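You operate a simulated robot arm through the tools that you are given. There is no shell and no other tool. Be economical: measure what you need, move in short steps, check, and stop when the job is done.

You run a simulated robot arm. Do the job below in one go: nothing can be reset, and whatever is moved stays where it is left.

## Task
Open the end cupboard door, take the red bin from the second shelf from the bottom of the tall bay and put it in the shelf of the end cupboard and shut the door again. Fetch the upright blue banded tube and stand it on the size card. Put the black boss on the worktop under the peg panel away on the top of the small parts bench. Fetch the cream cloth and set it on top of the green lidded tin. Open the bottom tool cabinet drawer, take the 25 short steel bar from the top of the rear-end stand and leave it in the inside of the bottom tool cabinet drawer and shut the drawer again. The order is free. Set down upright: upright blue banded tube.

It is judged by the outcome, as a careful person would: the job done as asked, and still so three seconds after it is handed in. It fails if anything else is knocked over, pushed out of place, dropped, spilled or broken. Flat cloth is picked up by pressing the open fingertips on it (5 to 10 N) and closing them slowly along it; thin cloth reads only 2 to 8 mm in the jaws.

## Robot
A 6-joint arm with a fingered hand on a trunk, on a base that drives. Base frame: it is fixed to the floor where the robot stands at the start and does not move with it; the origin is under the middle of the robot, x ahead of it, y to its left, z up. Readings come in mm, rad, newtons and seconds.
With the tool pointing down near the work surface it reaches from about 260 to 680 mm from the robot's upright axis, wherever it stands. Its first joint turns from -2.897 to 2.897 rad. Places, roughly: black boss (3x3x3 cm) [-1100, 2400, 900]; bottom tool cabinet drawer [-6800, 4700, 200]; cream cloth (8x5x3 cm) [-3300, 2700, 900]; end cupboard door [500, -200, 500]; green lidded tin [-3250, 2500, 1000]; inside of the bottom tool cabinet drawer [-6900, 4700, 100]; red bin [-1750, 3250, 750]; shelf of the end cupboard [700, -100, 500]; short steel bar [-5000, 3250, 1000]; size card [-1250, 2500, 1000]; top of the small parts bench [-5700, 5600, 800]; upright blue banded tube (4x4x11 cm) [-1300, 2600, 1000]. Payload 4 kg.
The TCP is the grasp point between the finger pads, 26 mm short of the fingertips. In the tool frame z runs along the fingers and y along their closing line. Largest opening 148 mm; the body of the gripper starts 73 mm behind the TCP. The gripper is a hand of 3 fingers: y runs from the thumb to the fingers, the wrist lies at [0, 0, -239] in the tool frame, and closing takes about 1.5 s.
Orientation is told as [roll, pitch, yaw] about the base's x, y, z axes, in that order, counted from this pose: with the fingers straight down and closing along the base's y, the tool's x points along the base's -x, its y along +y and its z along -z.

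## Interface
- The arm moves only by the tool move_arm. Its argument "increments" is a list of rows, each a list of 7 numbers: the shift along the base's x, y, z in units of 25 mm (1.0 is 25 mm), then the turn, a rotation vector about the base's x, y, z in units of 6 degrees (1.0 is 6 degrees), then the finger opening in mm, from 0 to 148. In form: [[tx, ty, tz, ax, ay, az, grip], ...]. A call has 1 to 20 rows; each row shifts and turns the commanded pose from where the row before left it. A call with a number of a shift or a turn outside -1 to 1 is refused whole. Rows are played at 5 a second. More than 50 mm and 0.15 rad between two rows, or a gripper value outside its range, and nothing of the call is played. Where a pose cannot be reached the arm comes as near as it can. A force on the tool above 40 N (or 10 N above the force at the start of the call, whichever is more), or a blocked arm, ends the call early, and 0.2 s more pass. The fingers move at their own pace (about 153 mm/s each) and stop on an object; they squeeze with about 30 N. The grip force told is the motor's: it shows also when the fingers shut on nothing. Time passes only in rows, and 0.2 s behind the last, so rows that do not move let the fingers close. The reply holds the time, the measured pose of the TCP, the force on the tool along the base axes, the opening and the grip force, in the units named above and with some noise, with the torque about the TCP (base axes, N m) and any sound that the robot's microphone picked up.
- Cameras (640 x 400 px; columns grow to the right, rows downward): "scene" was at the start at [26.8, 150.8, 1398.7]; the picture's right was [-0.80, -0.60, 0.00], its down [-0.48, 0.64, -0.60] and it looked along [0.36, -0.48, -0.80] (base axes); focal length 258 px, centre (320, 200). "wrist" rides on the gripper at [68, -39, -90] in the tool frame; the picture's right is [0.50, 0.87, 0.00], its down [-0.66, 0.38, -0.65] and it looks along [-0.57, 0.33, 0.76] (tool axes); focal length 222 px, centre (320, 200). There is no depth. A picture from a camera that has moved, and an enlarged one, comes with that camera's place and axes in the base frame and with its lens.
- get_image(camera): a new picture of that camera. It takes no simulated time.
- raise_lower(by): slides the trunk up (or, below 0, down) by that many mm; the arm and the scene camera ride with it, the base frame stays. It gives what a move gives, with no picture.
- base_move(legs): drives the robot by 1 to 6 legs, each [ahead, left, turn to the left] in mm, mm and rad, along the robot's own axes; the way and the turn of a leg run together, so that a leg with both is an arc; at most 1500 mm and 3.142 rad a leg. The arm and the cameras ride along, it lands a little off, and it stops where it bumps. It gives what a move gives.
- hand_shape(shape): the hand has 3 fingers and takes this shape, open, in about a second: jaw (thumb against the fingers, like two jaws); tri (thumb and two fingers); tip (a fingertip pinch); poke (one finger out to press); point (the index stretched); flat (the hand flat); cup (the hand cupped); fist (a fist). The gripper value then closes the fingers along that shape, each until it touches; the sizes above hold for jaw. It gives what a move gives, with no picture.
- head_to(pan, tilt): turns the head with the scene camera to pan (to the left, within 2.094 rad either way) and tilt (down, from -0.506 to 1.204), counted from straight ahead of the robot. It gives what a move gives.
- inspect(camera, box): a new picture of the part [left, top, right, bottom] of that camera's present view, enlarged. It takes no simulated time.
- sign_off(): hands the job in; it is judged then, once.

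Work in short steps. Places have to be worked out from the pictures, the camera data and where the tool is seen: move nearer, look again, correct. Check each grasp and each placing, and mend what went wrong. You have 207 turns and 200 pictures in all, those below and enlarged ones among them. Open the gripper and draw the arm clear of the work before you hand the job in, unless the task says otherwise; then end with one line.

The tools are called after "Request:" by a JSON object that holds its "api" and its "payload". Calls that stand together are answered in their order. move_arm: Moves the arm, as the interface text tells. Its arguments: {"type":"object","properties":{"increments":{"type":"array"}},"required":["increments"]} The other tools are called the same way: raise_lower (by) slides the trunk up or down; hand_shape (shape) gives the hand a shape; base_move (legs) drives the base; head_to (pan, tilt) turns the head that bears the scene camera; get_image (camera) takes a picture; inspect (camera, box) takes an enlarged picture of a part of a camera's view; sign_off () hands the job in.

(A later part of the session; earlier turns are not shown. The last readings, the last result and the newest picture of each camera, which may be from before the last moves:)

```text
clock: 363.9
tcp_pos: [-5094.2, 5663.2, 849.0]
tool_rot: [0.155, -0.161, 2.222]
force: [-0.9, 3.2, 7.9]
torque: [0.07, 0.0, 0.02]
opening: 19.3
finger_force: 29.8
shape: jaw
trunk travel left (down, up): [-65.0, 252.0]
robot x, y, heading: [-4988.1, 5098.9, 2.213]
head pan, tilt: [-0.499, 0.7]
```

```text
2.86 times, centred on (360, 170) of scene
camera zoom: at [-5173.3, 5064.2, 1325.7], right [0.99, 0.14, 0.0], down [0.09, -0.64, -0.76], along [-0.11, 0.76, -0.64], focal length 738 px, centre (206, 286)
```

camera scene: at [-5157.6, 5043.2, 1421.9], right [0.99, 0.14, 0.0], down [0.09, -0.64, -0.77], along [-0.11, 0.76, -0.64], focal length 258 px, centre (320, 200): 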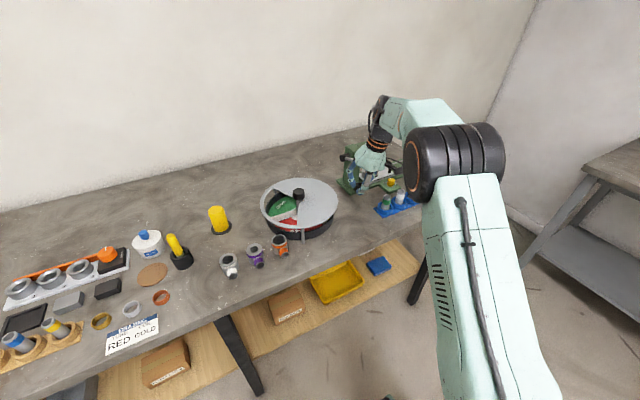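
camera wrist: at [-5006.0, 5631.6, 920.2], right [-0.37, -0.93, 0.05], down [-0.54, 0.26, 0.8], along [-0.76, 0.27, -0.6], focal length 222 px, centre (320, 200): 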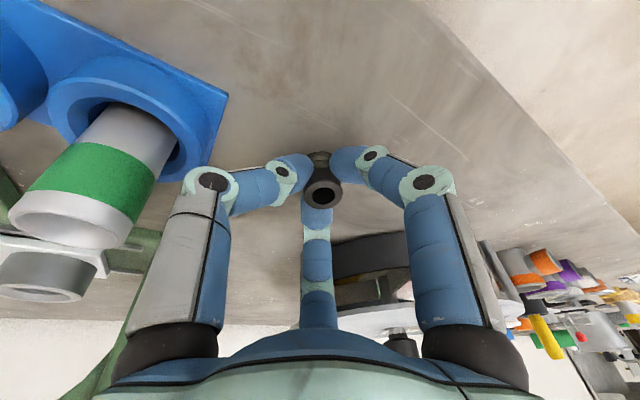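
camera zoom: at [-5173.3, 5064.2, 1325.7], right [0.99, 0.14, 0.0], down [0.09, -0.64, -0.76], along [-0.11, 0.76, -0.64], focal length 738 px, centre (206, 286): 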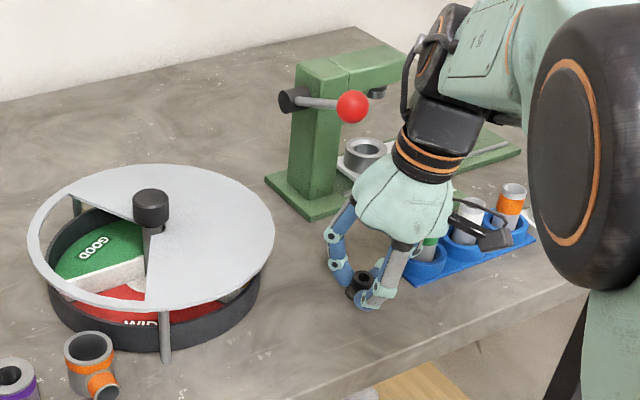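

The boss touches down (8 N) at a clear spot. I open gently and raise the trunk.

Request:
{"api": "move_arm", "payload": {"increments": [[0, 0, -0.05, 0, 0, 0, 24], [0, 0, 0, 0, 0, 0, 30], [0, 0, 0, 0, 0, 0, 40], [0, 0, 0, 0, 0, 0, 48], [0, 0, 0, 0, 0, 0, 48]]}}

Request:
{"api": "raise_lower", "payload": {"by": 120}}

Request:
{"api": "inspect", "payload": {"camera": "scene", "box": [260, 120, 460, 260]}}

```text
clock: 365.1
tcp_pos: [-5096.0, 5661.7, 847.5]
tool_rot: [0.156, -0.161, 2.222]
force: [-3.2, -1.2, 13.6]
torque: [-0.02, -0.08, 0.01]
opening: 44.7
finger_force: 0.1
shape: jaw
trunk travel left (down, up): [-65.0, 252.0]
robot x, y, heading: [-4988.1, 5096.2, 2.209]
head pan, tilt: [-0.499, 0.7]
```

```text
clock: 366.6
tcp_pos: [-5095.8, 5662.6, 965.7]
tool_rot: [0.157, -0.159, 2.221]
force: [0.4, -0.1, 0.2]
torque: [-0.01, 0.03, 0.0]
opening: 47.9
finger_force: 0.1
shape: jaw
trunk travel left (down, up): [-185.0, 132.0]
robot x, y, heading: [-4988.0, 5100.2, 2.211]
head pan, tilt: [-0.499, 0.7]
```

```text
2.86 times, centred on (360, 190) of scene
camera zoom: at [-5155.2, 5040.1, 1450.7], right [0.99, 0.14, 0.0], down [0.09, -0.64, -0.77], along [-0.11, 0.76, -0.64], focal length 738 px, centre (206, 229)
```

zoom: 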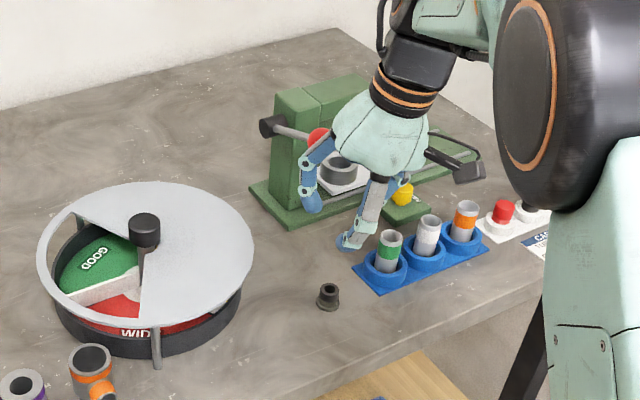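

The boss stands on the bench. Next the drawer: I back off and strafe left to the tool cabinet.

Request:
{"api": "base_move", "payload": {"legs": [[-220, 0, 0], [0, 1400, 0]]}}

Request:
{"api": "head_to", "payload": {"pan": 0.0, "tilt": 0.7}}

Request:
{"api": "get_image", "payload": {"camera": "scene"}}

```text
clock: 380.1
tcp_pos: [-6069.8, 4667.6, 967.5]
tool_rot: [0.158, -0.16, 2.22]
force: [-0.3, -0.1, -0.1]
torque: [0.03, -0.01, -0.01]
opening: 47.5
finger_force: 0.1
shape: jaw
trunk travel left (down, up): [-185.0, 132.0]
robot x, y, heading: [-5965.9, 4104.8, 2.215]
head pan, tilt: [-0.499, 0.7]
```

```text
clock: 381.0
tcp_pos: [-6069.6, 4668.1, 966.2]
tool_rot: [0.158, -0.159, 2.219]
force: [-0.3, 0.2, -0.2]
torque: [-0.01, 0.0, -0.03]
opening: 47.5
finger_force: 0.1
shape: jaw
trunk travel left (down, up): [-185.0, 132.0]
robot x, y, heading: [-5965.2, 4104.1, 2.213]
head pan, tilt: [0.0, 0.7]
```

```text
80 pictures are left
camera scene: at [-6169.5, 4029.0, 1450.7], right [0.8, 0.6, 0.0], down [0.39, -0.52, -0.76], along [-0.46, 0.61, -0.64], focal length 258 px, centre (320, 200)
```

scene: 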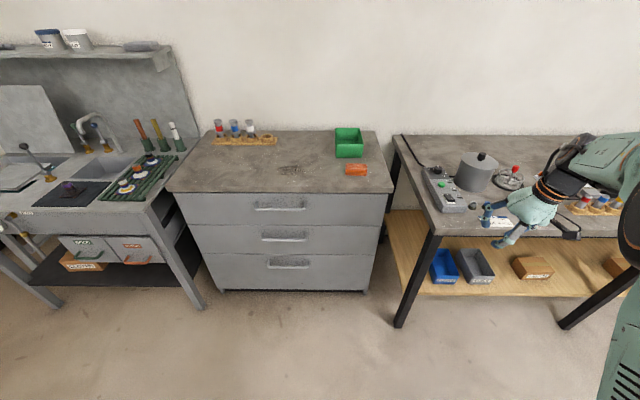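

The three-drawer cabinet is ahead; the bottom drawer's bar handle is near (-6776,4569,z≈363). I sidestep left to line the hand up, lower the trunk, and lower the arm.

Request:
{"api": "base_move", "payload": {"legs": [[0, 625, -0.01], [120, 0, 0]]}}

Request:
{"api": "raise_lower", "payload": {"by": -185}}

Request:
{"api": "move_arm", "payload": {"increments": [[0, 0, -1, 0, 0, 0, 10], [0, 0, -1, 0, 0, 0, 10], [0, 0, -1, 0, 0, 0, 10], [0, 0, -1, 0, 0, 0, 10], [0, 0, -1, 0, 0, 0, 10], [0, 0, -1, 0, 0, 0, 10], [0, 0, -1, 0, 0, 0, 10], [0, 0, -1, 0, 0, 0, 10], [0, 0, -1, 0, 0, 0, 10], [0, 0, -1, 0, 0, 0, 10], [0, 0, -1, 0, 0, 0, 10], [0, 0, -1, 0, 0, 0, 10], [0, 0, -1, 0, 0, 0, 10], [0, 0, 0, 0, 0, 0, 10]]}}

Request:
{"api": "get_image", "payload": {"camera": "scene"}}

Request:
{"api": "get_image", "payload": {"camera": "wrist"}}

```text
clock: 387.9
tcp_pos: [-6643.3, 4388.9, 966.4]
tool_rot: [0.158, -0.16, 2.199]
force: [-0.3, 0.4, -0.8]
torque: [-0.05, -0.02, -0.02]
opening: 47.5
finger_force: 0.1
shape: jaw
trunk travel left (down, up): [-185.0, 132.0]
robot x, y, heading: [-6548.3, 3822.7, 2.189]
head pan, tilt: [0.0, 0.7]
```

```text
clock: 390.0
tcp_pos: [-6643.0, 4387.7, 781.3]
tool_rot: [0.157, -0.159, 2.2]
force: [0.6, -0.5, -0.4]
torque: [0.01, 0.0, 0.03]
opening: 47.8
finger_force: 0.0
shape: jaw
trunk travel left (down, up): [0.0, 317.0]
robot x, y, heading: [-6548.6, 3823.0, 2.189]
head pan, tilt: [0.0, 0.7]
```

```text
clock: 393.0
tcp_pos: [-6640.1, 4387.0, 456.7]
tool_rot: [0.157, -0.159, 2.199]
force: [0.4, -0.4, 0.0]
torque: [-0.03, 0.01, 0.0]
opening: 10.0
finger_force: 0.1
shape: jaw
trunk travel left (down, up): [0.0, 317.0]
robot x, y, heading: [-6548.7, 3827.4, 2.195]
head pan, tilt: [0.0, 0.7]
```

```text
79 pictures are left
camera scene: at [-6783.1, 3790.3, 1265.3], right [0.81, 0.58, 0.0], down [0.37, -0.52, -0.76], along [-0.44, 0.62, -0.64], focal length 258 px, centre (320, 200)
```

scene: 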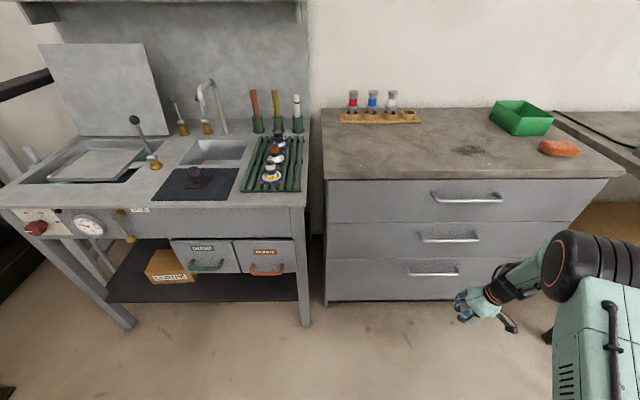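

```text
78 pictures are left
camera wrist: at [-6551.6, 4354.1, 528.8], right [-0.39, -0.92, 0.05], down [-0.53, 0.27, 0.8], along [-0.75, 0.28, -0.6], focal length 222 px, centre (320, 200)
```

wrist: 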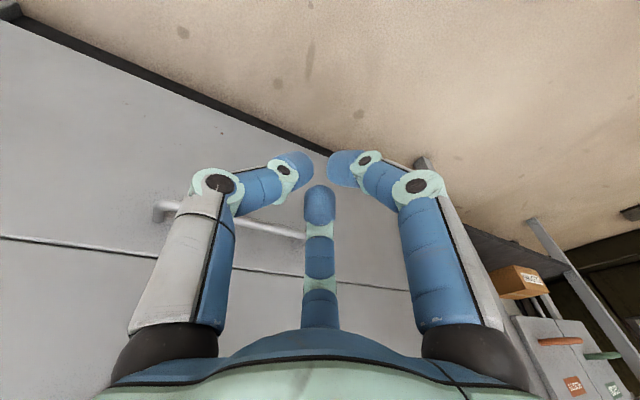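

The arm reaches low here. The handle bar runs along n at e≈7679, z≈368. I yaw the hand 90° so the thumb can go behind the bar and the fingers in front.

Request:
{"api": "move_arm", "payload": {"increments": [[0, 0, 0, 0, 0, 1, 70], [0, 0, 0, 0, 0, 1, 70], [0, 0, 0, 0, 0, 1, 70], [0, 0, 0, 0, 0, 1, 70], [0, 0, 0, 0, 0, 1, 70], [0, 0, 0, 0, 0, 1, 70], [0, 0, 0, 0, 0, 1, 70], [0, 0, 0, 0, 0, 1, 70], [0, 0, 0, 0, 0, 1, 70], [0, 0, 0, 0, 0, 1, 70], [0, 0, 0, 0, 0, 1, 70], [0, 0, 0, 0, 0, 1, 70], [0, 0, 0, 0, 0, 1, 70], [0, 0, 0, 0, 0, 1, 70], [0, 0, 0, 0, 0, 1, 70]]}}

Request:
{"api": "get_image", "payload": {"camera": "wrist"}}

```text
clock: 396.2
tcp_pos: [-6641.1, 4369.6, 453.0]
tool_rot: [0.127, -0.187, -2.518]
force: [0.1, -0.1, -1.1]
torque: [-0.04, -0.05, -0.01]
opening: 69.5
finger_force: 0.0
shape: jaw
out of reach, approached as far as the arm can: row 14, 15
trunk travel left (down, up): [0.0, 317.0]
robot x, y, heading: [-6545.9, 3824.4, 2.189]
head pan, tilt: [0.0, 0.7]
```

```text
77 pictures are left
camera wrist: at [-6604.5, 4458.6, 522.7], right [0.92, -0.4, 0.01], down [-0.25, -0.54, 0.81], along [-0.31, -0.74, -0.59], focal length 222 px, centre (320, 200)
```

wrist: 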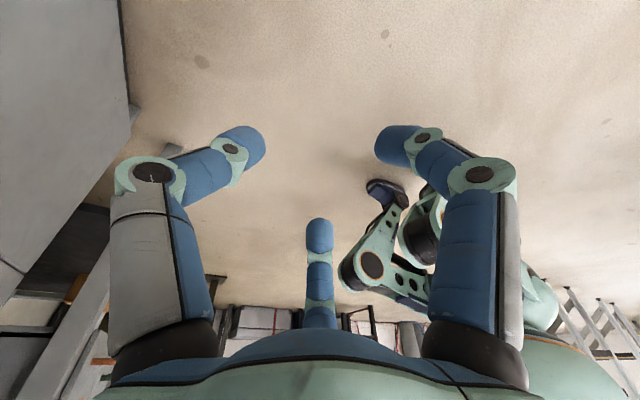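

A vertical hand would foul the cabinet front and the middle handle, so I tip the hand forward: thumb above the bar, fingers below, pointing at the handle.

Request:
{"api": "move_arm", "payload": {"increments": [[-0.2, 0.27, 0, 0.71, 0.52, 0, 70], [-0.2, 0.27, 0, 0.71, 0.52, 0, 70], [-0.2, 0.27, 0, 0.71, 0.52, 0, 70], [-0.2, 0.27, 0, 0.71, 0.52, 0, 70], [-0.2, 0.27, 0, 0.71, 0.52, 0, 70], [-0.2, 0.27, 0, 0.71, 0.52, 0, 70], [-0.2, 0.27, 0, 0.71, 0.52, 0, 70], [-0.2, 0.27, 0, 0.71, 0.52, 0, 70], [-0.2, 0.27, 0, 0.71, 0.52, 0, 70], [-0.2, 0.27, 0, 0.71, 0.52, 0, 70], [0, 0, 0, 0.71, 0.52, 0, 70], [0, 0, 0, 0, 0, 0, 70]]}}

Request:
{"api": "get_image", "payload": {"camera": "wrist"}}

Request:
{"api": "get_image", "payload": {"camera": "scene"}}

```text
clock: 398.8
tcp_pos: [-6688.7, 4438.3, 452.0]
tool_rot: [-0.864, -0.088, -2.376]
force: [-0.8, 0.6, -0.7]
torque: [0.02, -0.02, 0.02]
opening: 69.9
finger_force: 0.0
shape: jaw
trunk travel left (down, up): [0.0, 317.0]
robot x, y, heading: [-6550.9, 3824.3, 2.187]
head pan, tilt: [0.0, 0.7]
```

```text
76 pictures are left
camera wrist: at [-6606.1, 4458.9, 534.7], right [0.71, -0.1, -0.7], down [0.05, -0.98, 0.19], along [-0.7, -0.17, -0.69], focal length 222 px, centre (320, 200)
```

wrist: 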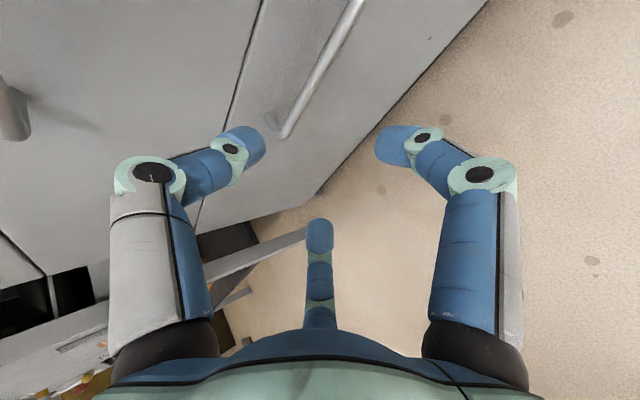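

```text
75 pictures are left
camera scene: at [-6783.0, 3790.3, 1265.3], right [0.81, 0.58, 0.0], down [0.37, -0.52, -0.76], along [-0.44, 0.62, -0.64], focal length 258 px, centre (320, 200)
```

scene: 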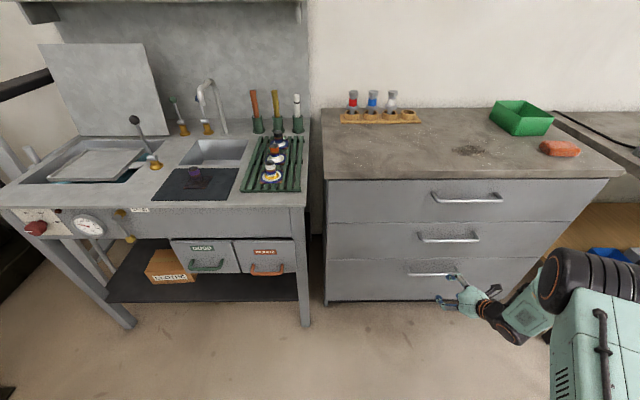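

Good: thumb above, fingers below, aimed at the bar. I advance to the bar along the hand's direction.

Request:
{"api": "move_arm", "payload": {"increments": [[-0.51, 0.7, -0.25, 0, 0, 0, 75], [-0.51, 0.7, -0.25, 0, 0, 0, 75], [-0.51, 0.7, -0.25, 0, 0, 0, 75], [-0.57, 0.51, -0.65, 0, 0, 0, 75], [-0.57, 0.51, -0.65, 0, 0, 0, 75], [0, 0, 0, 0, 0, 0, 75]]}}

Request:
{"api": "get_image", "payload": {"camera": "wrist"}}

Request:
{"api": "inspect", "payload": {"camera": "scene", "box": [380, 220, 540, 340]}}

```text
clock: 400.2
tcp_pos: [-6755.1, 4518.0, 401.3]
tool_rot: [-0.865, -0.087, -2.378]
force: [-0.2, 0.9, -0.6]
torque: [-0.01, -0.05, 0.01]
opening: 74.5
finger_force: 0.0
shape: jaw
trunk travel left (down, up): [0.0, 317.0]
robot x, y, heading: [-6546.4, 3823.2, 2.184]
head pan, tilt: [0.0, 0.7]
```

```text
74 pictures are left
camera wrist: at [-6671.6, 4538.0, 483.8], right [0.71, -0.1, -0.7], down [0.05, -0.98, 0.19], along [-0.7, -0.17, -0.69], focal length 222 px, centre (320, 200)
```

wrist: 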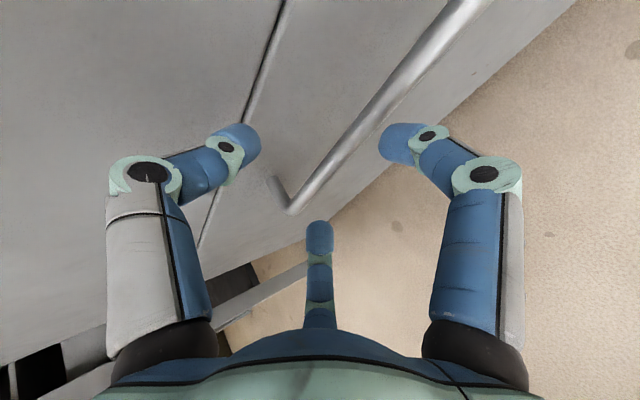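

```text
3.33 times, centred on (460, 280) of scene
camera zoom: at [-6783.1, 3790.3, 1265.3], right [0.81, 0.58, 0.0], down [0.37, -0.52, -0.76], along [-0.44, 0.62, -0.64], focal length 860 px, centre (-147, -67)
```

zoom: 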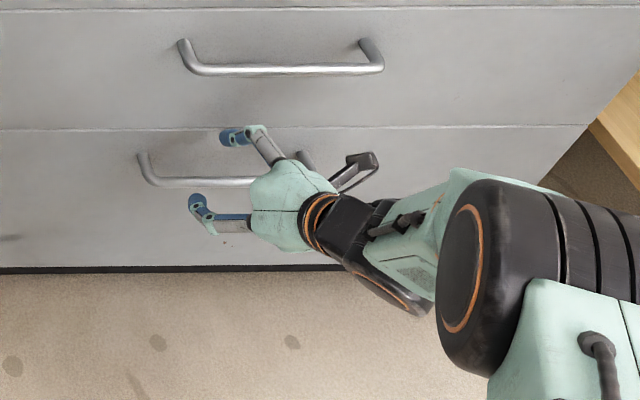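

The bar lies right on the hand's axis, 45 mm ahead. I advance and close.

Request:
{"api": "move_arm", "payload": {"increments": [[-0.51, 0.457, -0.585, 0, 0, 0, 75], [-0.51, 0.457, -0.585, 0, 0, 0, 75], [0, 0, 0, 0, 0, 0, 40], [0, 0, 0, 0, 0, 0, 10], [0, 0, 0, 0, 0, 0, 0], [0, 0, 0, 0, 0, 0, 0], [0, 0, 0, 0, 0, 0, 0]]}}

Request:
{"api": "get_image", "payload": {"camera": "wrist"}}

```text
clock: 401.8
tcp_pos: [-6780.7, 4540.4, 371.0]
tool_rot: [-0.86, -0.089, -2.379]
force: [-2.1, 5.1, -28.4]
torque: [0.08, 0.19, -0.09]
opening: 6.1
finger_force: 29.6
shape: jaw
trunk travel left (down, up): [0.0, 317.0]
robot x, y, heading: [-6549.6, 3824.3, 2.193]
head pan, tilt: [0.0, 0.7]
```

```text
72 pictures are left
camera wrist: at [-6698.1, 4561.7, 452.4], right [0.71, -0.1, -0.7], down [0.05, -0.98, 0.2], along [-0.7, -0.18, -0.69], focal length 222 px, centre (320, 200)
```

wrist: 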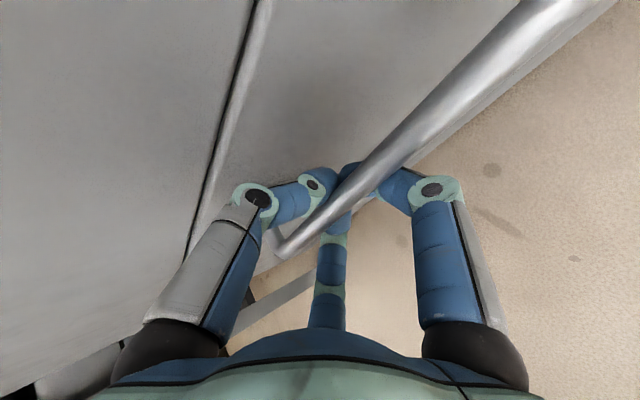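

Gripped. I ease the vertical load and pull the drawer out by backing the base.

Request:
{"api": "move_arm", "payload": {"increments": [[0, 0, 0.2, 0, 0, 0, 0], [0, 0, 0, 0, 0, 0, 0]]}}

Request:
{"api": "base_move", "payload": {"legs": [[-300, 4, 0]]}}

Request:
{"api": "get_image", "payload": {"camera": "scene"}}

```text
clock: 402.2
tcp_pos: [-6778.4, 4536.2, 369.2]
tool_rot: [-0.851, -0.09, -2.379]
force: [1.9, 2.1, -19.8]
torque: [0.07, 0.19, -0.09]
opening: 5.5
finger_force: 30.0
shape: jaw
trunk travel left (down, up): [0.0, 317.0]
robot x, y, heading: [-6548.3, 3822.1, 2.196]
head pan, tilt: [0.0, 0.7]
stopped in row 2: the force on the tool passed its limit at 42 N (the readings are from after the stop); the commanded pose is now the measured one
```

```text
clock: 403.9
tcp_pos: [-6647.7, 4354.2, 366.6]
tool_rot: [-0.848, -0.088, -2.389]
force: [3.6, -1.9, -11.0]
torque: [0.08, 0.04, -0.09]
opening: 4.7
finger_force: 30.5
shape: jaw
trunk travel left (down, up): [0.0, 317.0]
robot x, y, heading: [-6423.5, 3642.1, 2.186]
head pan, tilt: [0.0, 0.7]
stopped in leg 1: the force on the tool passed its limit at 41 N (the readings are from after the stop); the commanded pose is now the measured one
```

```text
71 pictures are left
camera scene: at [-6657.6, 3610.8, 1265.3], right [0.82, 0.58, 0.0], down [0.37, -0.53, -0.76], along [-0.44, 0.62, -0.64], focal length 258 px, centre (320, 200)
```

scene: 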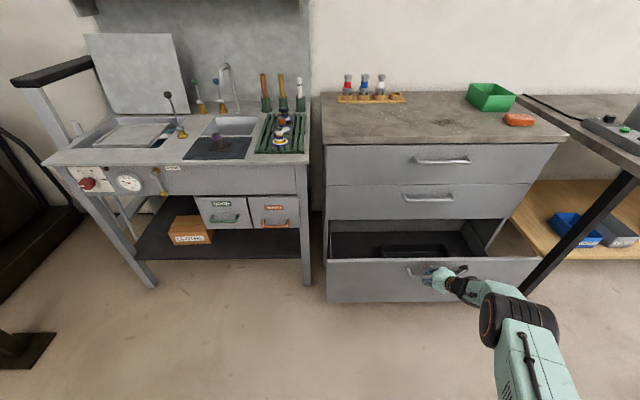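

The drawer is out 225 mm. I pull a little more.

Request:
{"api": "base_move", "payload": {"legs": [[-110, 3, 0]]}}

Request:
{"api": "get_image", "payload": {"camera": "scene"}}

```text
clock: 405.1
tcp_pos: [-6593.8, 4278.7, 365.1]
tool_rot: [-0.843, -0.086, -2.396]
force: [-4.9, 14.1, -15.7]
torque: [0.03, 0.17, -0.07]
opening: 2.3
finger_force: 30.0
shape: jaw
trunk travel left (down, up): [0.0, 317.0]
robot x, y, heading: [-6371.7, 3563.1, 2.183]
head pan, tilt: [0.0, 0.7]
stopped in leg 1: the force on the tool passed its limit at 85 N (the readings are from after the stop); the commanded pose is now the measured one
```

```text
70 pictures are left
camera scene: at [-6606.1, 3534.9, 1265.2], right [0.82, 0.58, 0.0], down [0.37, -0.53, -0.76], along [-0.44, 0.62, -0.65], focal length 258 px, centre (320, 200)
```

scene: 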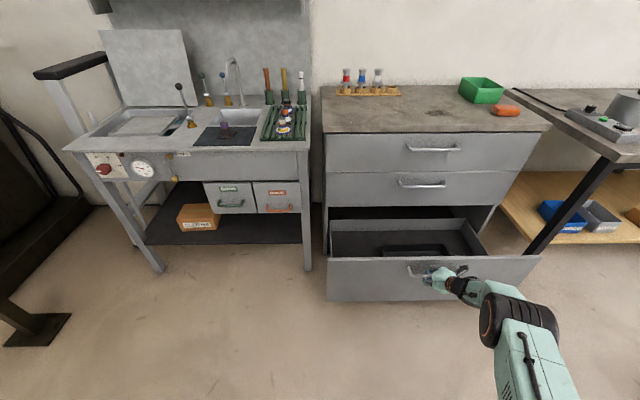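

The drawer is fully out (about 315 mm). I release the bar, draw back, and fold the arm up and upright.

Request:
{"api": "move_arm", "payload": {"increments": [[0, 0, 0, 0, 0, 0, 75], [0, 0, 0, 0, 0, 0, 75], [0, 0, 0, 0, 0, 0, 75], [0.57, -0.51, 0.66, 0, 0, 0, 75], [0.57, -0.51, 0.66, 0, 0, 0, 75], [0.57, -0.51, 0.66, 0, 0, 0, 75], [0.57, -0.51, 0.66, 0, 0, 0, 75], [0.57, -0.51, 0.66, 0, 0, 0, 75], [0.2, -0.3, 1, -0.7, -0.52, -0.9, 75], [0.2, -0.3, 1, -0.7, -0.52, -0.9, 75], [0.2, -0.3, 1, -0.7, -0.52, -0.9, 75], [0.2, -0.3, 1, -0.7, -0.52, -0.9, 75], [0.2, -0.3, 1, -0.7, -0.52, -0.9, 75], [0.2, -0.3, 1, -0.7, -0.52, -0.9, 75], [0.2, -0.3, 1, -0.7, -0.52, -0.9, 75], [0.2, -0.3, 1, 0, 0, -0.9, 75], [0, 0, 1, 0, 0, -0.9, 75], [0, 0, 1, 0, 0, -0.9, 75], [0, 0, 1, 0, 0, -0.9, 75], [0, 0, 1, 0, 0, -0.9, 75]]}}

Request:
{"api": "get_image", "payload": {"camera": "scene"}}

```text
clock: 409.2
tcp_pos: [-6369.4, 4109.5, 697.7]
tool_rot: [-0.278, -0.089, 2.796]
force: [-0.5, -0.9, -0.1]
torque: [0.0, -0.01, -0.02]
opening: 75.0
finger_force: 0.0
shape: jaw
out of reach, approached as far as the arm can: row 14, 15, 16, 17, 18, 19, 20
trunk travel left (down, up): [0.0, 317.0]
robot x, y, heading: [-6371.1, 3566.1, 2.187]
head pan, tilt: [0.0, 0.7]
```

```text
69 pictures are left
camera scene: at [-6605.1, 3532.2, 1265.3], right [0.82, 0.58, 0.0], down [0.37, -0.53, -0.77], along [-0.44, 0.62, -0.64], focal length 258 px, centre (320, 200)
```

scene: 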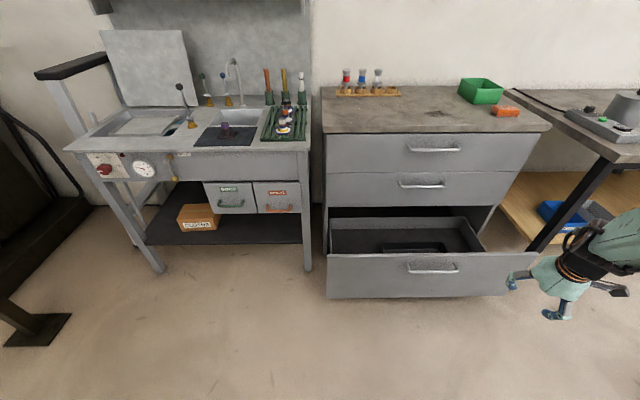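

The drawer stays open. I level the hand and bring the yaw back to neutral, raising the trunk.

Request:
{"api": "raise_lower", "payload": {"by": 200}}

Request:
{"api": "move_arm", "payload": {"increments": [[0, 0, 0, -0.45, 0, -0.9, 75], [0, 0, 0, -0.45, 0, -0.9, 75], [0, 0, 0, -0.45, 0, -0.9, 75], [0, 0, 0, -0.45, 0, -0.9, 75], [0, 0, 0, -0.45, 0, -0.9, 75], [0, 0, 0, -0.45, 0, -0.9, 75], [0, 0, 0, 0, 0, 0, 75]]}}

```text
clock: 411.4
tcp_pos: [-6361.4, 4095.8, 923.0]
tool_rot: [-0.314, -0.142, 2.801]
force: [-0.6, 0.5, 0.3]
torque: [-0.03, -0.01, 0.0]
opening: 74.8
finger_force: 0.0
shape: jaw
trunk travel left (down, up): [-200.0, 117.0]
robot x, y, heading: [-6369.1, 3563.6, 2.182]
head pan, tilt: [0.0, 0.7]
```

```text
clock: 413.0
tcp_pos: [-6294.7, 4049.4, 874.7]
tool_rot: [-0.044, -0.103, 2.226]
force: [-1.7, -0.4, -0.6]
torque: [0.0, 0.01, 0.0]
opening: 74.6
finger_force: 0.0
shape: jaw
out of reach, approached as far as the arm can: row 1, 2, 3, 4, 5, 6
trunk travel left (down, up): [-200.0, 117.0]
robot x, y, heading: [-6371.8, 3564.5, 2.182]
head pan, tilt: [0.0, 0.7]
```

Nearly level again. I drive around to the stand: right along the benches, back, then turn to face the stand.

Request:
{"api": "base_move", "payload": {"legs": [[190, 0, 0.024], [0, -830, 0], [0, -830, 0], [-1180, 0, 0], [0, 0, 1.571]]}}

Request:
{"api": "head_to", "payload": {"pan": -0.2, "tilt": 0.6}}

Request:
{"api": "get_image", "payload": {"camera": "scene"}}

```text
clock: 438.3
tcp_pos: [-4969.9, 3829.7, 875.9]
tool_rot: [-0.044, -0.104, -2.477]
force: [0.0, -0.3, -0.6]
torque: [-0.06, -0.02, -0.02]
opening: 74.6
finger_force: 0.0
shape: jaw
trunk travel left (down, up): [-200.0, 117.0]
robot x, y, heading: [-4485.3, 3757.1, -2.523]
head pan, tilt: [0.0, 0.7]
```

```text
clock: 439.0
tcp_pos: [-4969.1, 3830.2, 874.9]
tool_rot: [-0.043, -0.105, -2.48]
force: [-0.4, 0.0, 0.4]
torque: [0.0, 0.01, -0.03]
opening: 74.6
finger_force: 0.1
shape: jaw
trunk travel left (down, up): [-200.0, 117.0]
robot x, y, heading: [-4484.4, 3759.4, -2.522]
head pan, tilt: [-0.201, 0.6]
```

```text
68 pictures are left
camera scene: at [-4422.3, 3563.7, 1473.6], right [-0.41, 0.91, 0.0], down [0.52, 0.23, -0.82], along [-0.75, -0.34, -0.57], focal length 258 px, centre (320, 200)
```

scene: 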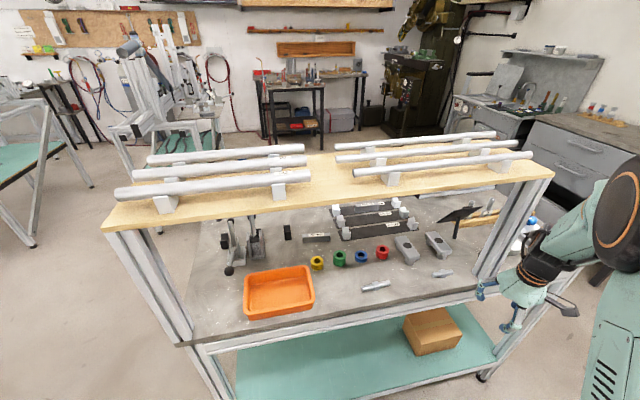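

I see the stand: a grey top with small bars and rings, under a wooden upper shelf. I zoom to identify the bar marked 25.

Request:
{"api": "inspect", "payload": {"camera": "scene", "box": [300, 190, 480, 310]}}

```text
3.33 times, centred on (390, 250) of scene
camera zoom: at [-4422.3, 3563.7, 1473.6], right [-0.41, 0.91, 0.0], down [0.52, 0.23, -0.82], along [-0.75, -0.34, -0.57], focal length 860 px, centre (87, 33)
```

zoom: 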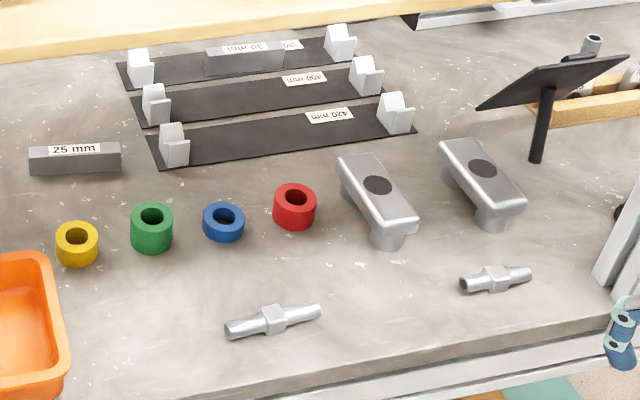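

The "25 mm" block lies about (-4995,3296), under the wooden shelf (worktop z≈880, shelf underside ≈1218). I move so the hand lines up with it, lower the trunk and prepare a yawed, tilted hand.

Request:
{"api": "base_move", "payload": {"legs": [[-250, 0, 0.016], [0, 425, 0]]}}

Request:
{"api": "raise_lower", "payload": {"by": -150}}

Request:
{"api": "move_arm", "payload": {"increments": [[-0.42, -0.31, 0.6, 0, 0, 1, 70], [-0.42, -0.31, 0.6, 0, 0, 1, 70], [-0.42, -0.31, 0.6, 0, 0, 1, 70], [-0.42, -0.31, 0.6, 0, 0, 1, 70], [-0.42, -0.31, 0.6, 0, 0, 1, 70], [-0.42, -0.31, 0.6, 0, 0, 1, 70], [-0.42, -0.31, 0.6, 0, 0, 1, 70], [-0.42, -0.31, 0.6, 0, 0, 1, 70], [-0.42, -0.31, 0.6, 0, 0, 1, 70], [-0.42, -0.31, 0.6, 0, 0, 1, 70], [-0.42, -0.31, 0.6, 0, 0, 1, 70], [-0.42, -0.31, 0.6, 0, 0, 1, 70], [-0.42, -0.31, 0.6, 0, 0, 1, 70], [-0.42, -0.31, 0.6, 0, 0, 1, 70], [-0.42, -0.31, 0.6, 0, 0, 1, 70], [0, 0, 0, 0, 0, 0, 70]]}}

Request:
{"api": "move_arm", "payload": {"increments": [[-0.2, -0.15, 0, -0.5, 0.68, 0, 70], [-0.2, -0.15, 0, -0.5, 0.68, 0, 70], [-0.2, -0.15, 0, -0.5, 0.68, 0, 70], [-0.2, -0.15, 0, -0.5, 0.68, 0, 70], [-0.2, -0.15, 0, -0.5, 0.68, 0, 70], [-0.2, -0.15, 0, -0.5, 0.68, 0, 70], [-0.2, -0.15, 0, -0.5, 0.68, 0, 70], [-0.2, -0.15, 0, -0.5, 0.68, 0, 70], [0, 0, 0, 0, 0, 0, 70]]}}

Request:
{"api": "get_image", "payload": {"camera": "scene"}}

Request:
{"api": "get_image", "payload": {"camera": "wrist"}}

```text
clock: 444.7
tcp_pos: [-4515.7, 3627.8, 875.2]
tool_rot: [-0.044, -0.104, -2.454]
force: [0.0, -0.1, 0.4]
torque: [-0.01, 0.02, -0.01]
opening: 74.7
finger_force: 0.0
shape: jaw
trunk travel left (down, up): [-200.0, 117.0]
robot x, y, heading: [-4030.4, 3566.7, -2.498]
head pan, tilt: [-0.201, 0.6]
```

```text
clock: 446.4
tcp_pos: [-4515.4, 3626.1, 725.2]
tool_rot: [-0.044, -0.106, -2.455]
force: [-0.2, 0.3, 0.2]
torque: [0.0, -0.01, 0.0]
opening: 74.8
finger_force: 0.1
shape: jaw
trunk travel left (down, up): [-50.0, 267.0]
robot x, y, heading: [-4029.8, 3566.9, -2.501]
head pan, tilt: [-0.201, 0.6]
```

```text
clock: 449.8
tcp_pos: [-4658.1, 3516.9, 953.7]
tool_rot: [-0.033, -0.11, -0.883]
force: [0.1, -0.2, -0.1]
torque: [0.0, 0.0, -0.01]
opening: 70.7
finger_force: 0.2
shape: jaw
out of reach, approached as far as the arm can: row 14, 15
trunk travel left (down, up): [-50.0, 267.0]
robot x, y, heading: [-4030.2, 3564.6, -2.495]
head pan, tilt: [-0.201, 0.6]
```

```text
clock: 451.8
tcp_pos: [-4636.3, 3533.6, 1073.5]
tool_rot: [-0.3, -0.145, -0.825]
force: [0.4, 0.2, -0.3]
torque: [0.0, 0.02, 0.01]
opening: 70.1
finger_force: 0.1
shape: jaw
out of reach, approached as far as the arm can: row 1, 2, 3, 4, 5, 6, 7, 8
trunk travel left (down, up): [-50.0, 267.0]
robot x, y, heading: [-4028.0, 3562.8, -2.494]
head pan, tilt: [-0.201, 0.6]
```

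```text
66 pictures are left
camera scene: at [-3991.3, 3351.6, 1317.9], right [-0.43, 0.9, 0.0], down [0.51, 0.24, -0.83], along [-0.74, -0.35, -0.56], focal length 258 px, centre (320, 200)
```

scene: 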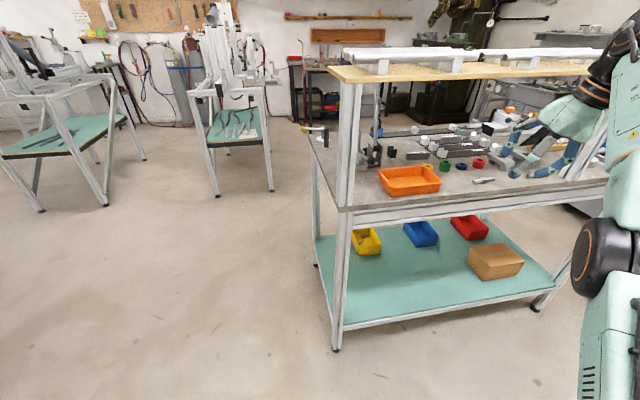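

```text
65 pictures are left
camera wrist: at [-4700.2, 3586.1, 1161.0], right [0.3, 0.9, -0.32], down [0.8, -0.05, 0.6], along [0.53, -0.44, -0.73], focal length 222 px, centre (320, 200)
```

wrist: 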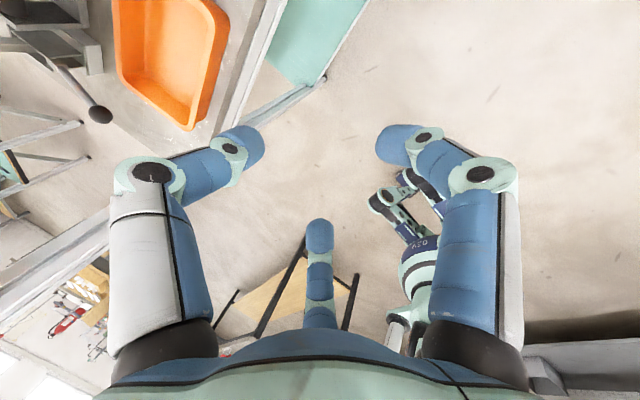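

Tilting isn't possible this close and high with the yawed hand. I return the yaw to neutral, raise the trunk, and use the tilted pose that worked at the bay; two fingers can straddle the block with the thumb at its end.

Request:
{"api": "raise_lower", "payload": {"by": 150}}

Request:
{"api": "move_arm", "payload": {"increments": [[0, 0, -0.6, 0, 0, -1, 70], [0, 0, -0.6, 0, 0, -1, 70], [0, 0, -0.6, 0, 0, -1, 70], [0, 0, -0.6, 0, 0, -1, 70], [0, 0, -0.6, 0, 0, -1, 70], [0, 0, -0.6, 0, 0, -1, 70], [0, 0, -0.6, 0, 0, -1, 70], [0, 0, -0.6, 0, 0, -1, 70], [0, 0, 0, 0, 0, -1, 70], [0, 0, 0, 0, 0, -1, 70], [0, 0, 0, 0, 0, -1, 70], [0, 0, 0, 0, 0, -1, 70], [0, 0, 0, 0, 0, -1, 70], [0, 0, 0, 0, 0, -1, 70], [0, 0, 0, 0, 0, -1, 70], [0, 0, 0, 0, 0, 0, 70]]}}

Request:
{"api": "base_move", "payload": {"legs": [[-120, 0, 0]]}}

Request:
{"api": "move_arm", "payload": {"increments": [[-0.6, -0.45, -0.3, -0.4, 0.53, 0, 70], [-0.6, -0.45, -0.3, -0.4, 0.53, 0, 70], [-0.6, -0.45, -0.3, -0.4, 0.53, 0, 70], [-0.6, -0.45, -0.3, -0.4, 0.53, 0, 70], [-0.6, -0.45, -0.3, -0.4, 0.53, 0, 70], [-0.6, -0.45, -0.3, -0.4, 0.53, 0, 70], [-0.6, -0.45, -0.3, -0.4, 0.53, 0, 70], [-0.6, -0.45, -0.3, -0.4, 0.53, 0, 70], [-0.6, -0.45, -0.3, -0.4, 0.53, 0, 70], [-0.6, -0.45, -0.3, -0.4, 0.53, 0, 70], [0, 0, 0, 0, 0, 0, 70]]}}

```text
clock: 453.6
tcp_pos: [-4622.5, 3541.8, 1246.5]
tool_rot: [-0.341, -0.139, -0.82]
force: [-1.1, -1.2, -0.4]
torque: [0.02, -0.02, -0.01]
opening: 70.5
finger_force: 0.1
shape: jaw
trunk travel left (down, up): [-200.0, 117.0]
robot x, y, heading: [-4029.7, 3567.2, -2.493]
head pan, tilt: [-0.201, 0.6]
```

```text
clock: 457.0
tcp_pos: [-4576.9, 3671.2, 1084.2]
tool_rot: [-0.31, -0.287, -2.342]
force: [0.2, 0.0, 0.8]
torque: [-0.01, -0.02, 0.03]
opening: 70.2
finger_force: 0.0
shape: jaw
out of reach, approached as far as the arm can: row 8, 9, 10, 11, 12, 13, 14, 15
trunk travel left (down, up): [-200.0, 117.0]
robot x, y, heading: [-4028.8, 3563.2, -2.493]
head pan, tilt: [-0.201, 0.6]
```

```text
clock: 458.2
tcp_pos: [-4478.9, 3743.9, 1084.5]
tool_rot: [-0.31, -0.286, -2.342]
force: [0.1, 0.4, 0.4]
torque: [0.01, 0.02, 0.08]
opening: 70.1
finger_force: 0.1
shape: jaw
trunk travel left (down, up): [-200.0, 117.0]
robot x, y, heading: [-3933.2, 3638.1, -2.496]
head pan, tilt: [-0.201, 0.6]
```

```text
clock: 460.6
tcp_pos: [-4630.3, 3631.2, 1010.8]
tool_rot: [-0.486, -0.969, -2.234]
force: [0.3, 0.1, -0.2]
torque: [0.0, 0.0, 0.01]
opening: 70.4
finger_force: 0.0
shape: jaw
trunk travel left (down, up): [-200.0, 117.0]
robot x, y, heading: [-3931.9, 3638.4, -2.5]
head pan, tilt: [-0.201, 0.6]
```

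Request:
{"api": "move_arm", "payload": {"increments": [[0, 0, 0, -0.4, -0.52, 0.95, 70], [0, 0, 0, -0.4, -0.52, 0.95, 70], [0, 0, 0, -0.4, -0.52, 0.95, 70], [0, 0, 0, -0.4, -0.52, 0.95, 70], [0, 0, 0, 0.68, -0.53, -0.85, 70], [0, 0, 0, 0.68, -0.53, -0.85, 70], [0, 0, 0, 0.68, -0.53, -0.85, 70], [0, 0, 0, 0, 0, 0, 70]]}}

Request:
{"api": "get_image", "payload": {"camera": "scene"}}

Request:
{"api": "get_image", "payload": {"camera": "wrist"}}

```text
clock: 462.4
tcp_pos: [-4627.9, 3632.6, 1010.0]
tool_rot: [-0.049, -0.696, -2.468]
force: [0.6, -0.3, -0.1]
torque: [-0.02, 0.01, 0.02]
opening: 69.9
finger_force: 0.0
shape: jaw
trunk travel left (down, up): [-200.0, 117.0]
robot x, y, heading: [-3930.1, 3638.9, -2.5]
head pan, tilt: [-0.201, 0.6]
```

```text
64 pictures are left
camera scene: at [-3866.3, 3446.1, 1473.6], right [-0.43, 0.9, 0.0], down [0.51, 0.24, -0.83], along [-0.75, -0.35, -0.56], focal length 258 px, centre (320, 200)
```

scene: 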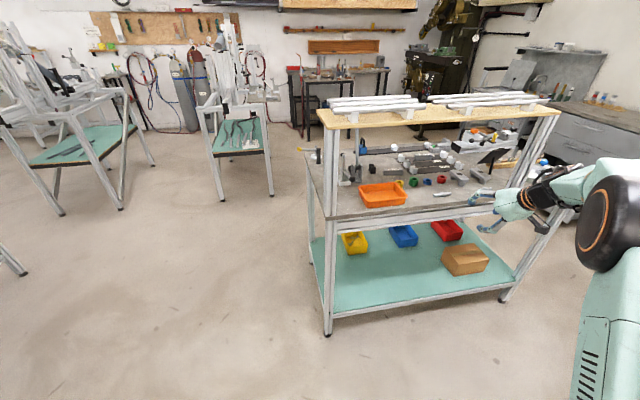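

```text
63 pictures are left
camera wrist: at [-4565.0, 3728.7, 1037.3], right [0.82, -0.45, -0.35], down [0.18, -0.38, 0.91], along [-0.55, -0.81, -0.23], focal length 222 px, centre (320, 200)
```

wrist: 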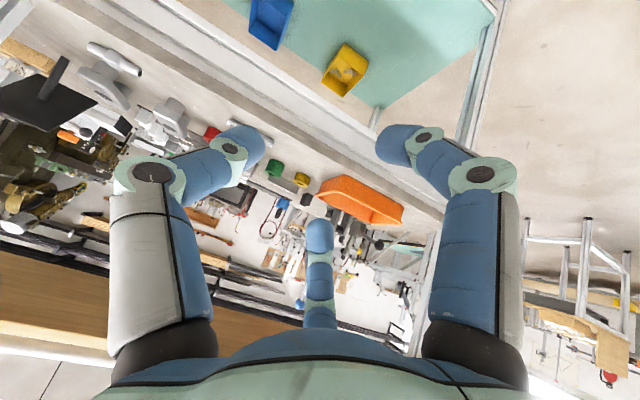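

The hand pose is now good (tilt 40°, level). I zoom to triangulate the block and worktop height.

Request:
{"api": "inspect", "payload": {"camera": "scene", "box": [330, 140, 490, 220]}}

```text
4.00 times, centred on (410, 180) of scene
camera zoom: at [-3866.3, 3446.1, 1473.6], right [-0.43, 0.9, 0.0], down [0.51, 0.24, -0.83], along [-0.75, -0.35, -0.56], focal length 1033 px, centre (-40, 280)
```

zoom: 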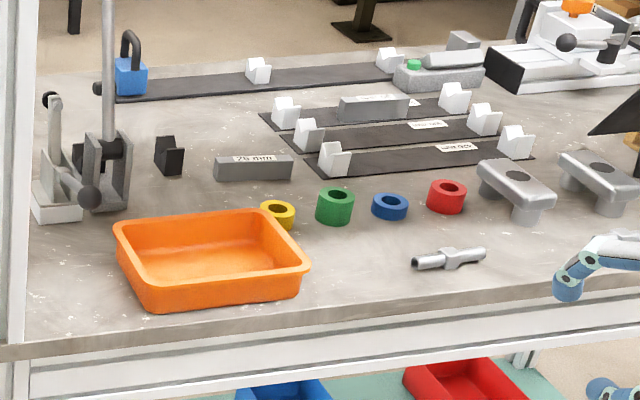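

Block centre (-4990,3298,893), worktop z≈880. Rings stand in front of it, so I enter high with more tilt: adjust the arm, then drive 320 mm ahead.

Request:
{"api": "move_arm", "payload": {"increments": [[0.26, -0.35, -0.8, -0.56, 0.77, 0, 55], [0.26, -0.35, -0.8, -0.56, 0.77, 0, 55], [0, 0, 0, 0, 0, 0, 55]]}}

Request:
{"api": "base_move", "payload": {"legs": [[320, 0, 0]]}}

Request:
{"api": "get_image", "payload": {"camera": "wrist"}}

Request:
{"api": "get_image", "payload": {"camera": "scene"}}

```text
clock: 463.2
tcp_pos: [-4616.7, 3614.4, 970.4]
tool_rot: [-0.061, -0.896, -2.459]
force: [-0.4, -0.5, -0.1]
torque: [0.01, -0.01, 0.02]
opening: 55.3
finger_force: 0.0
shape: jaw
trunk travel left (down, up): [-200.0, 117.0]
robot x, y, heading: [-3932.4, 3637.5, -2.5]
head pan, tilt: [-0.201, 0.6]
```

```text
clock: 465.4
tcp_pos: [-4875.9, 3417.6, 968.2]
tool_rot: [-0.062, -0.895, -2.458]
force: [-0.2, 0.5, 0.2]
torque: [-0.01, 0.02, 0.0]
opening: 55.3
finger_force: 0.0
shape: jaw
trunk travel left (down, up): [-200.0, 117.0]
robot x, y, heading: [-4191.0, 3441.5, -2.497]
head pan, tilt: [-0.201, 0.6]
```

```text
61 pictures are left
camera wrist: at [-4809.9, 3516.3, 974.7], right [0.76, -0.5, -0.42], down [0.33, -0.27, 0.9], along [-0.56, -0.82, -0.04], focal length 222 px, centre (320, 200)
```

wrist: 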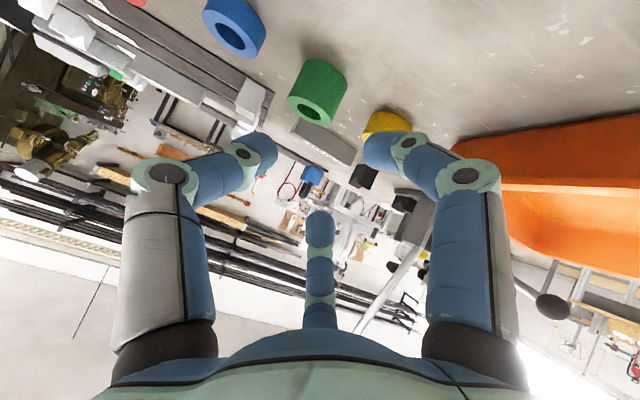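

```text
60 pictures are left
camera scene: at [-4125.7, 3250.6, 1473.6], right [-0.43, 0.9, 0.0], down [0.51, 0.24, -0.82], along [-0.74, -0.36, -0.57], focal length 258 px, centre (320, 200)
```

scene: 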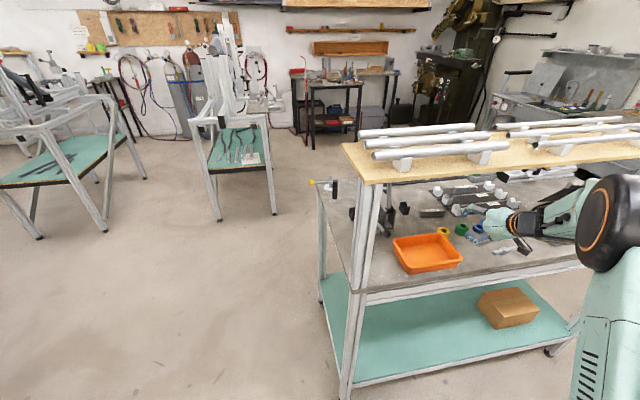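

Clear so far; the grey block shows between the green and yellow rings. I advance another 80 mm by base and 65 mm by arm.

Request:
{"api": "base_move", "payload": {"legs": [[80, 0, 0]]}}

Request:
{"api": "move_arm", "payload": {"increments": [[-0.71, -0.52, 0, 0, 0, 0, 55], [-0.71, -0.52, 0, 0, 0, 0, 55], [-0.71, -0.52, 0, 0, 0, 0, 55], [0, 0, 0, 0, 0, 0, 55]]}}

Request:
{"api": "get_image", "payload": {"camera": "wrist"}}

Request:
{"api": "inspect", "payload": {"camera": "scene", "box": [370, 140, 610, 290]}}

```text
clock: 466.4
tcp_pos: [-4939.9, 3369.1, 970.5]
tool_rot: [-0.062, -0.896, -2.454]
force: [0.3, 0.9, 0.4]
torque: [-0.03, 0.01, -0.02]
opening: 55.4
finger_force: 0.1
shape: jaw
trunk travel left (down, up): [-200.0, 117.0]
robot x, y, heading: [-4253.1, 3393.2, -2.489]
head pan, tilt: [-0.201, 0.6]
```

```text
clock: 467.4
tcp_pos: [-4985.7, 3337.9, 971.8]
tool_rot: [-0.058, -0.9, -2.461]
force: [0.0, -0.2, -0.1]
torque: [0.02, 0.01, 0.03]
opening: 55.2
finger_force: 0.0
shape: jaw
trunk travel left (down, up): [-200.0, 117.0]
robot x, y, heading: [-4253.8, 3393.8, -2.493]
head pan, tilt: [-0.201, 0.6]
```

```text
59 pictures are left
camera wrist: at [-4918.2, 3436.5, 976.9], right [0.75, -0.5, -0.42], down [0.33, -0.27, 0.91], along [-0.57, -0.82, -0.04], focal length 222 px, centre (320, 200)
```

wrist: 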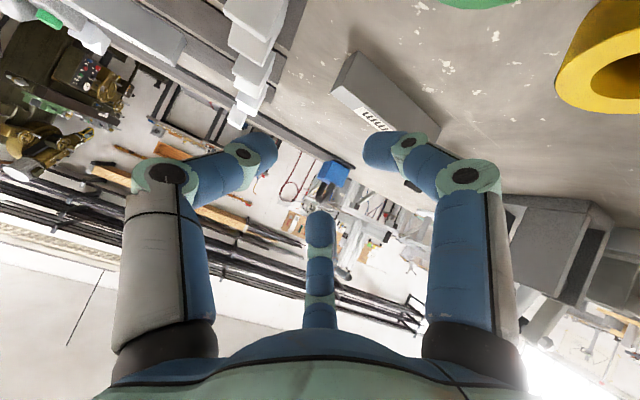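

```text
2.67 times, centred on (490, 215) of scene
camera zoom: at [-4179.3, 3210.8, 1473.9], right [-0.43, 0.9, 0.0], down [0.51, 0.24, -0.83], along [-0.75, -0.36, -0.56], focal length 688 px, centre (-133, 160)
```

zoom: 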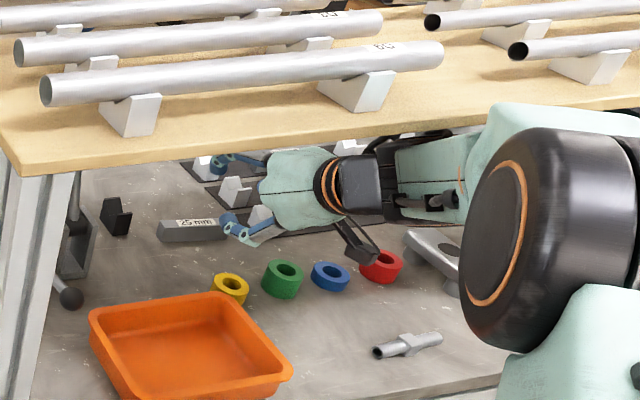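

The block's end is about at e 5660, and the hand sits right. I lower to z≈920 while reducing tilt to ~0.5, with the fingers straddling the block.

Request:
{"api": "move_arm", "payload": {"increments": [[-0.1, -0.08, -0.35, 0.45, -0.61, 0, 62], [-0.1, -0.08, -0.35, 0.45, -0.61, 0, 62], [-0.1, -0.08, -0.35, 0.45, -0.61, 0, 62], [-0.1, -0.08, -0.35, 0.45, -0.61, 0, 62], [0, 0, -0.2, 0.45, -0.61, 0, 62], [0, 0, 0, 0, 0, 0, 62]]}}

Request:
{"api": "get_image", "payload": {"camera": "wrist"}}

Request:
{"api": "inspect", "payload": {"camera": "scene", "box": [370, 140, 610, 290]}}

```text
clock: 469.0
tcp_pos: [-4981.2, 3365.8, 907.8]
tool_rot: [-0.006, -0.465, -2.53]
force: [8.0, 6.3, 25.7]
torque: [0.04, -0.65, 0.06]
opening: 59.1
finger_force: 0.1
shape: jaw
trunk travel left (down, up): [-200.0, 117.0]
robot x, y, heading: [-4245.4, 3400.3, -2.51]
head pan, tilt: [-0.201, 0.6]
stopped in row 6: the arm was blocked; the commanded pose is now the measured one
```

```text
57 pictures are left
camera wrist: at [-4921.1, 3455.4, 957.4], right [0.86, -0.45, -0.23], down [-0.02, -0.48, 0.88], along [-0.51, -0.75, -0.42], focal length 222 px, centre (320, 200)
```

wrist: 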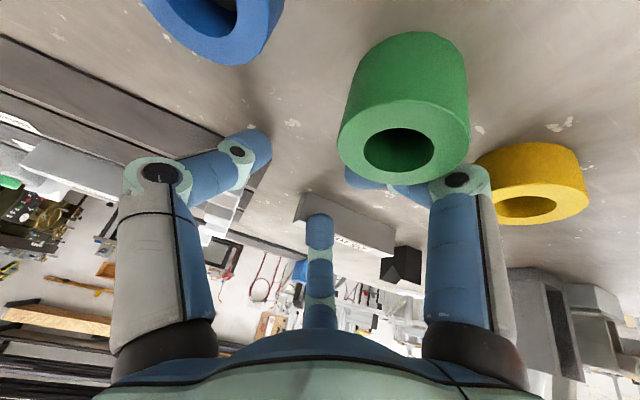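

```text
2.67 times, centred on (490, 215) of scene
camera zoom: at [-4171.5, 3215.6, 1475.2], right [-0.42, 0.91, 0.0], down [0.51, 0.23, -0.83], along [-0.75, -0.35, -0.56], focal length 688 px, centre (-133, 160)
```

zoom: 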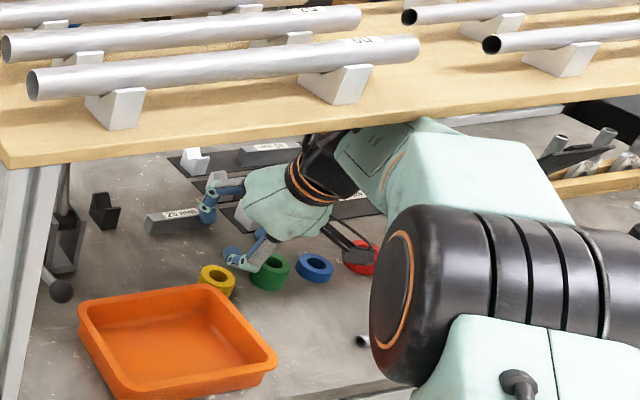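

The near fingertip pressed on the worktop. I lift a little and move forward/left to bring the block between the fingers.

Request:
{"api": "move_arm", "payload": {"increments": [[0, 0, 0.5, 0, 0, 0, 62], [-0.3, -0.5, 0, 0, 0, 0, 62], [-0.4, -0.5, 0, 0, 0, 0, 62], [-0.4, -0.5, 0, 0, 0, 0, 62], [0, 0, 0, 0, 0, 0, 62]]}}

Request:
{"api": "get_image", "payload": {"camera": "wrist"}}

Request:
{"api": "inspect", "payload": {"camera": "scene", "box": [370, 170, 530, 270]}}

```text
clock: 469.8
tcp_pos: [-4992.7, 3357.5, 914.3]
tool_rot: [0.0, -0.439, -2.542]
force: [44.0, 32.6, 36.4]
torque: [0.01, -0.42, -1.72]
opening: 64.0
finger_force: 0.1
shape: jaw
trunk travel left (down, up): [-200.0, 117.0]
robot x, y, heading: [-4244.3, 3403.0, -2.512]
head pan, tilt: [-0.201, 0.6]
stopped in row 3: the force on the tool passed its limit at 74 N (the readings are from after the stop); the commanded pose is now the measured one
```

```text
55 pictures are left
camera wrist: at [-4933.2, 3446.4, 967.0], right [0.86, -0.46, -0.21], down [-0.05, -0.49, 0.87], along [-0.51, -0.74, -0.44], focal length 222 px, centre (320, 200)
```

wrist: 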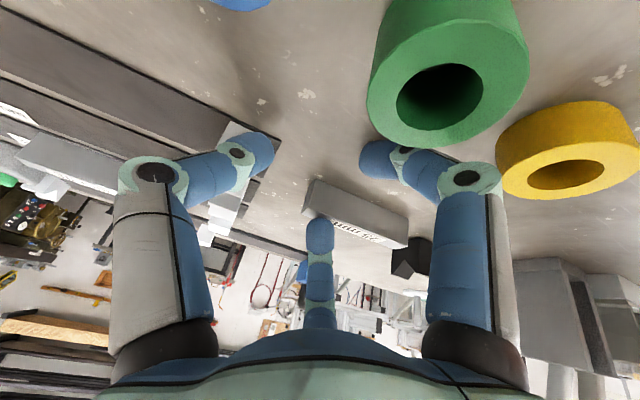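

```text
4.00 times, centred on (450, 220) of scene
camera zoom: at [-4174.5, 3216.3, 1475.4], right [-0.42, 0.91, 0.0], down [0.51, 0.23, -0.83], along [-0.75, -0.35, -0.56], focal length 1033 px, centre (-200, 120)
```

zoom: 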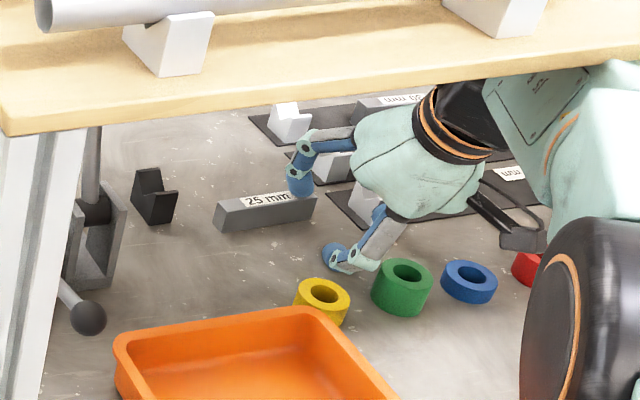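

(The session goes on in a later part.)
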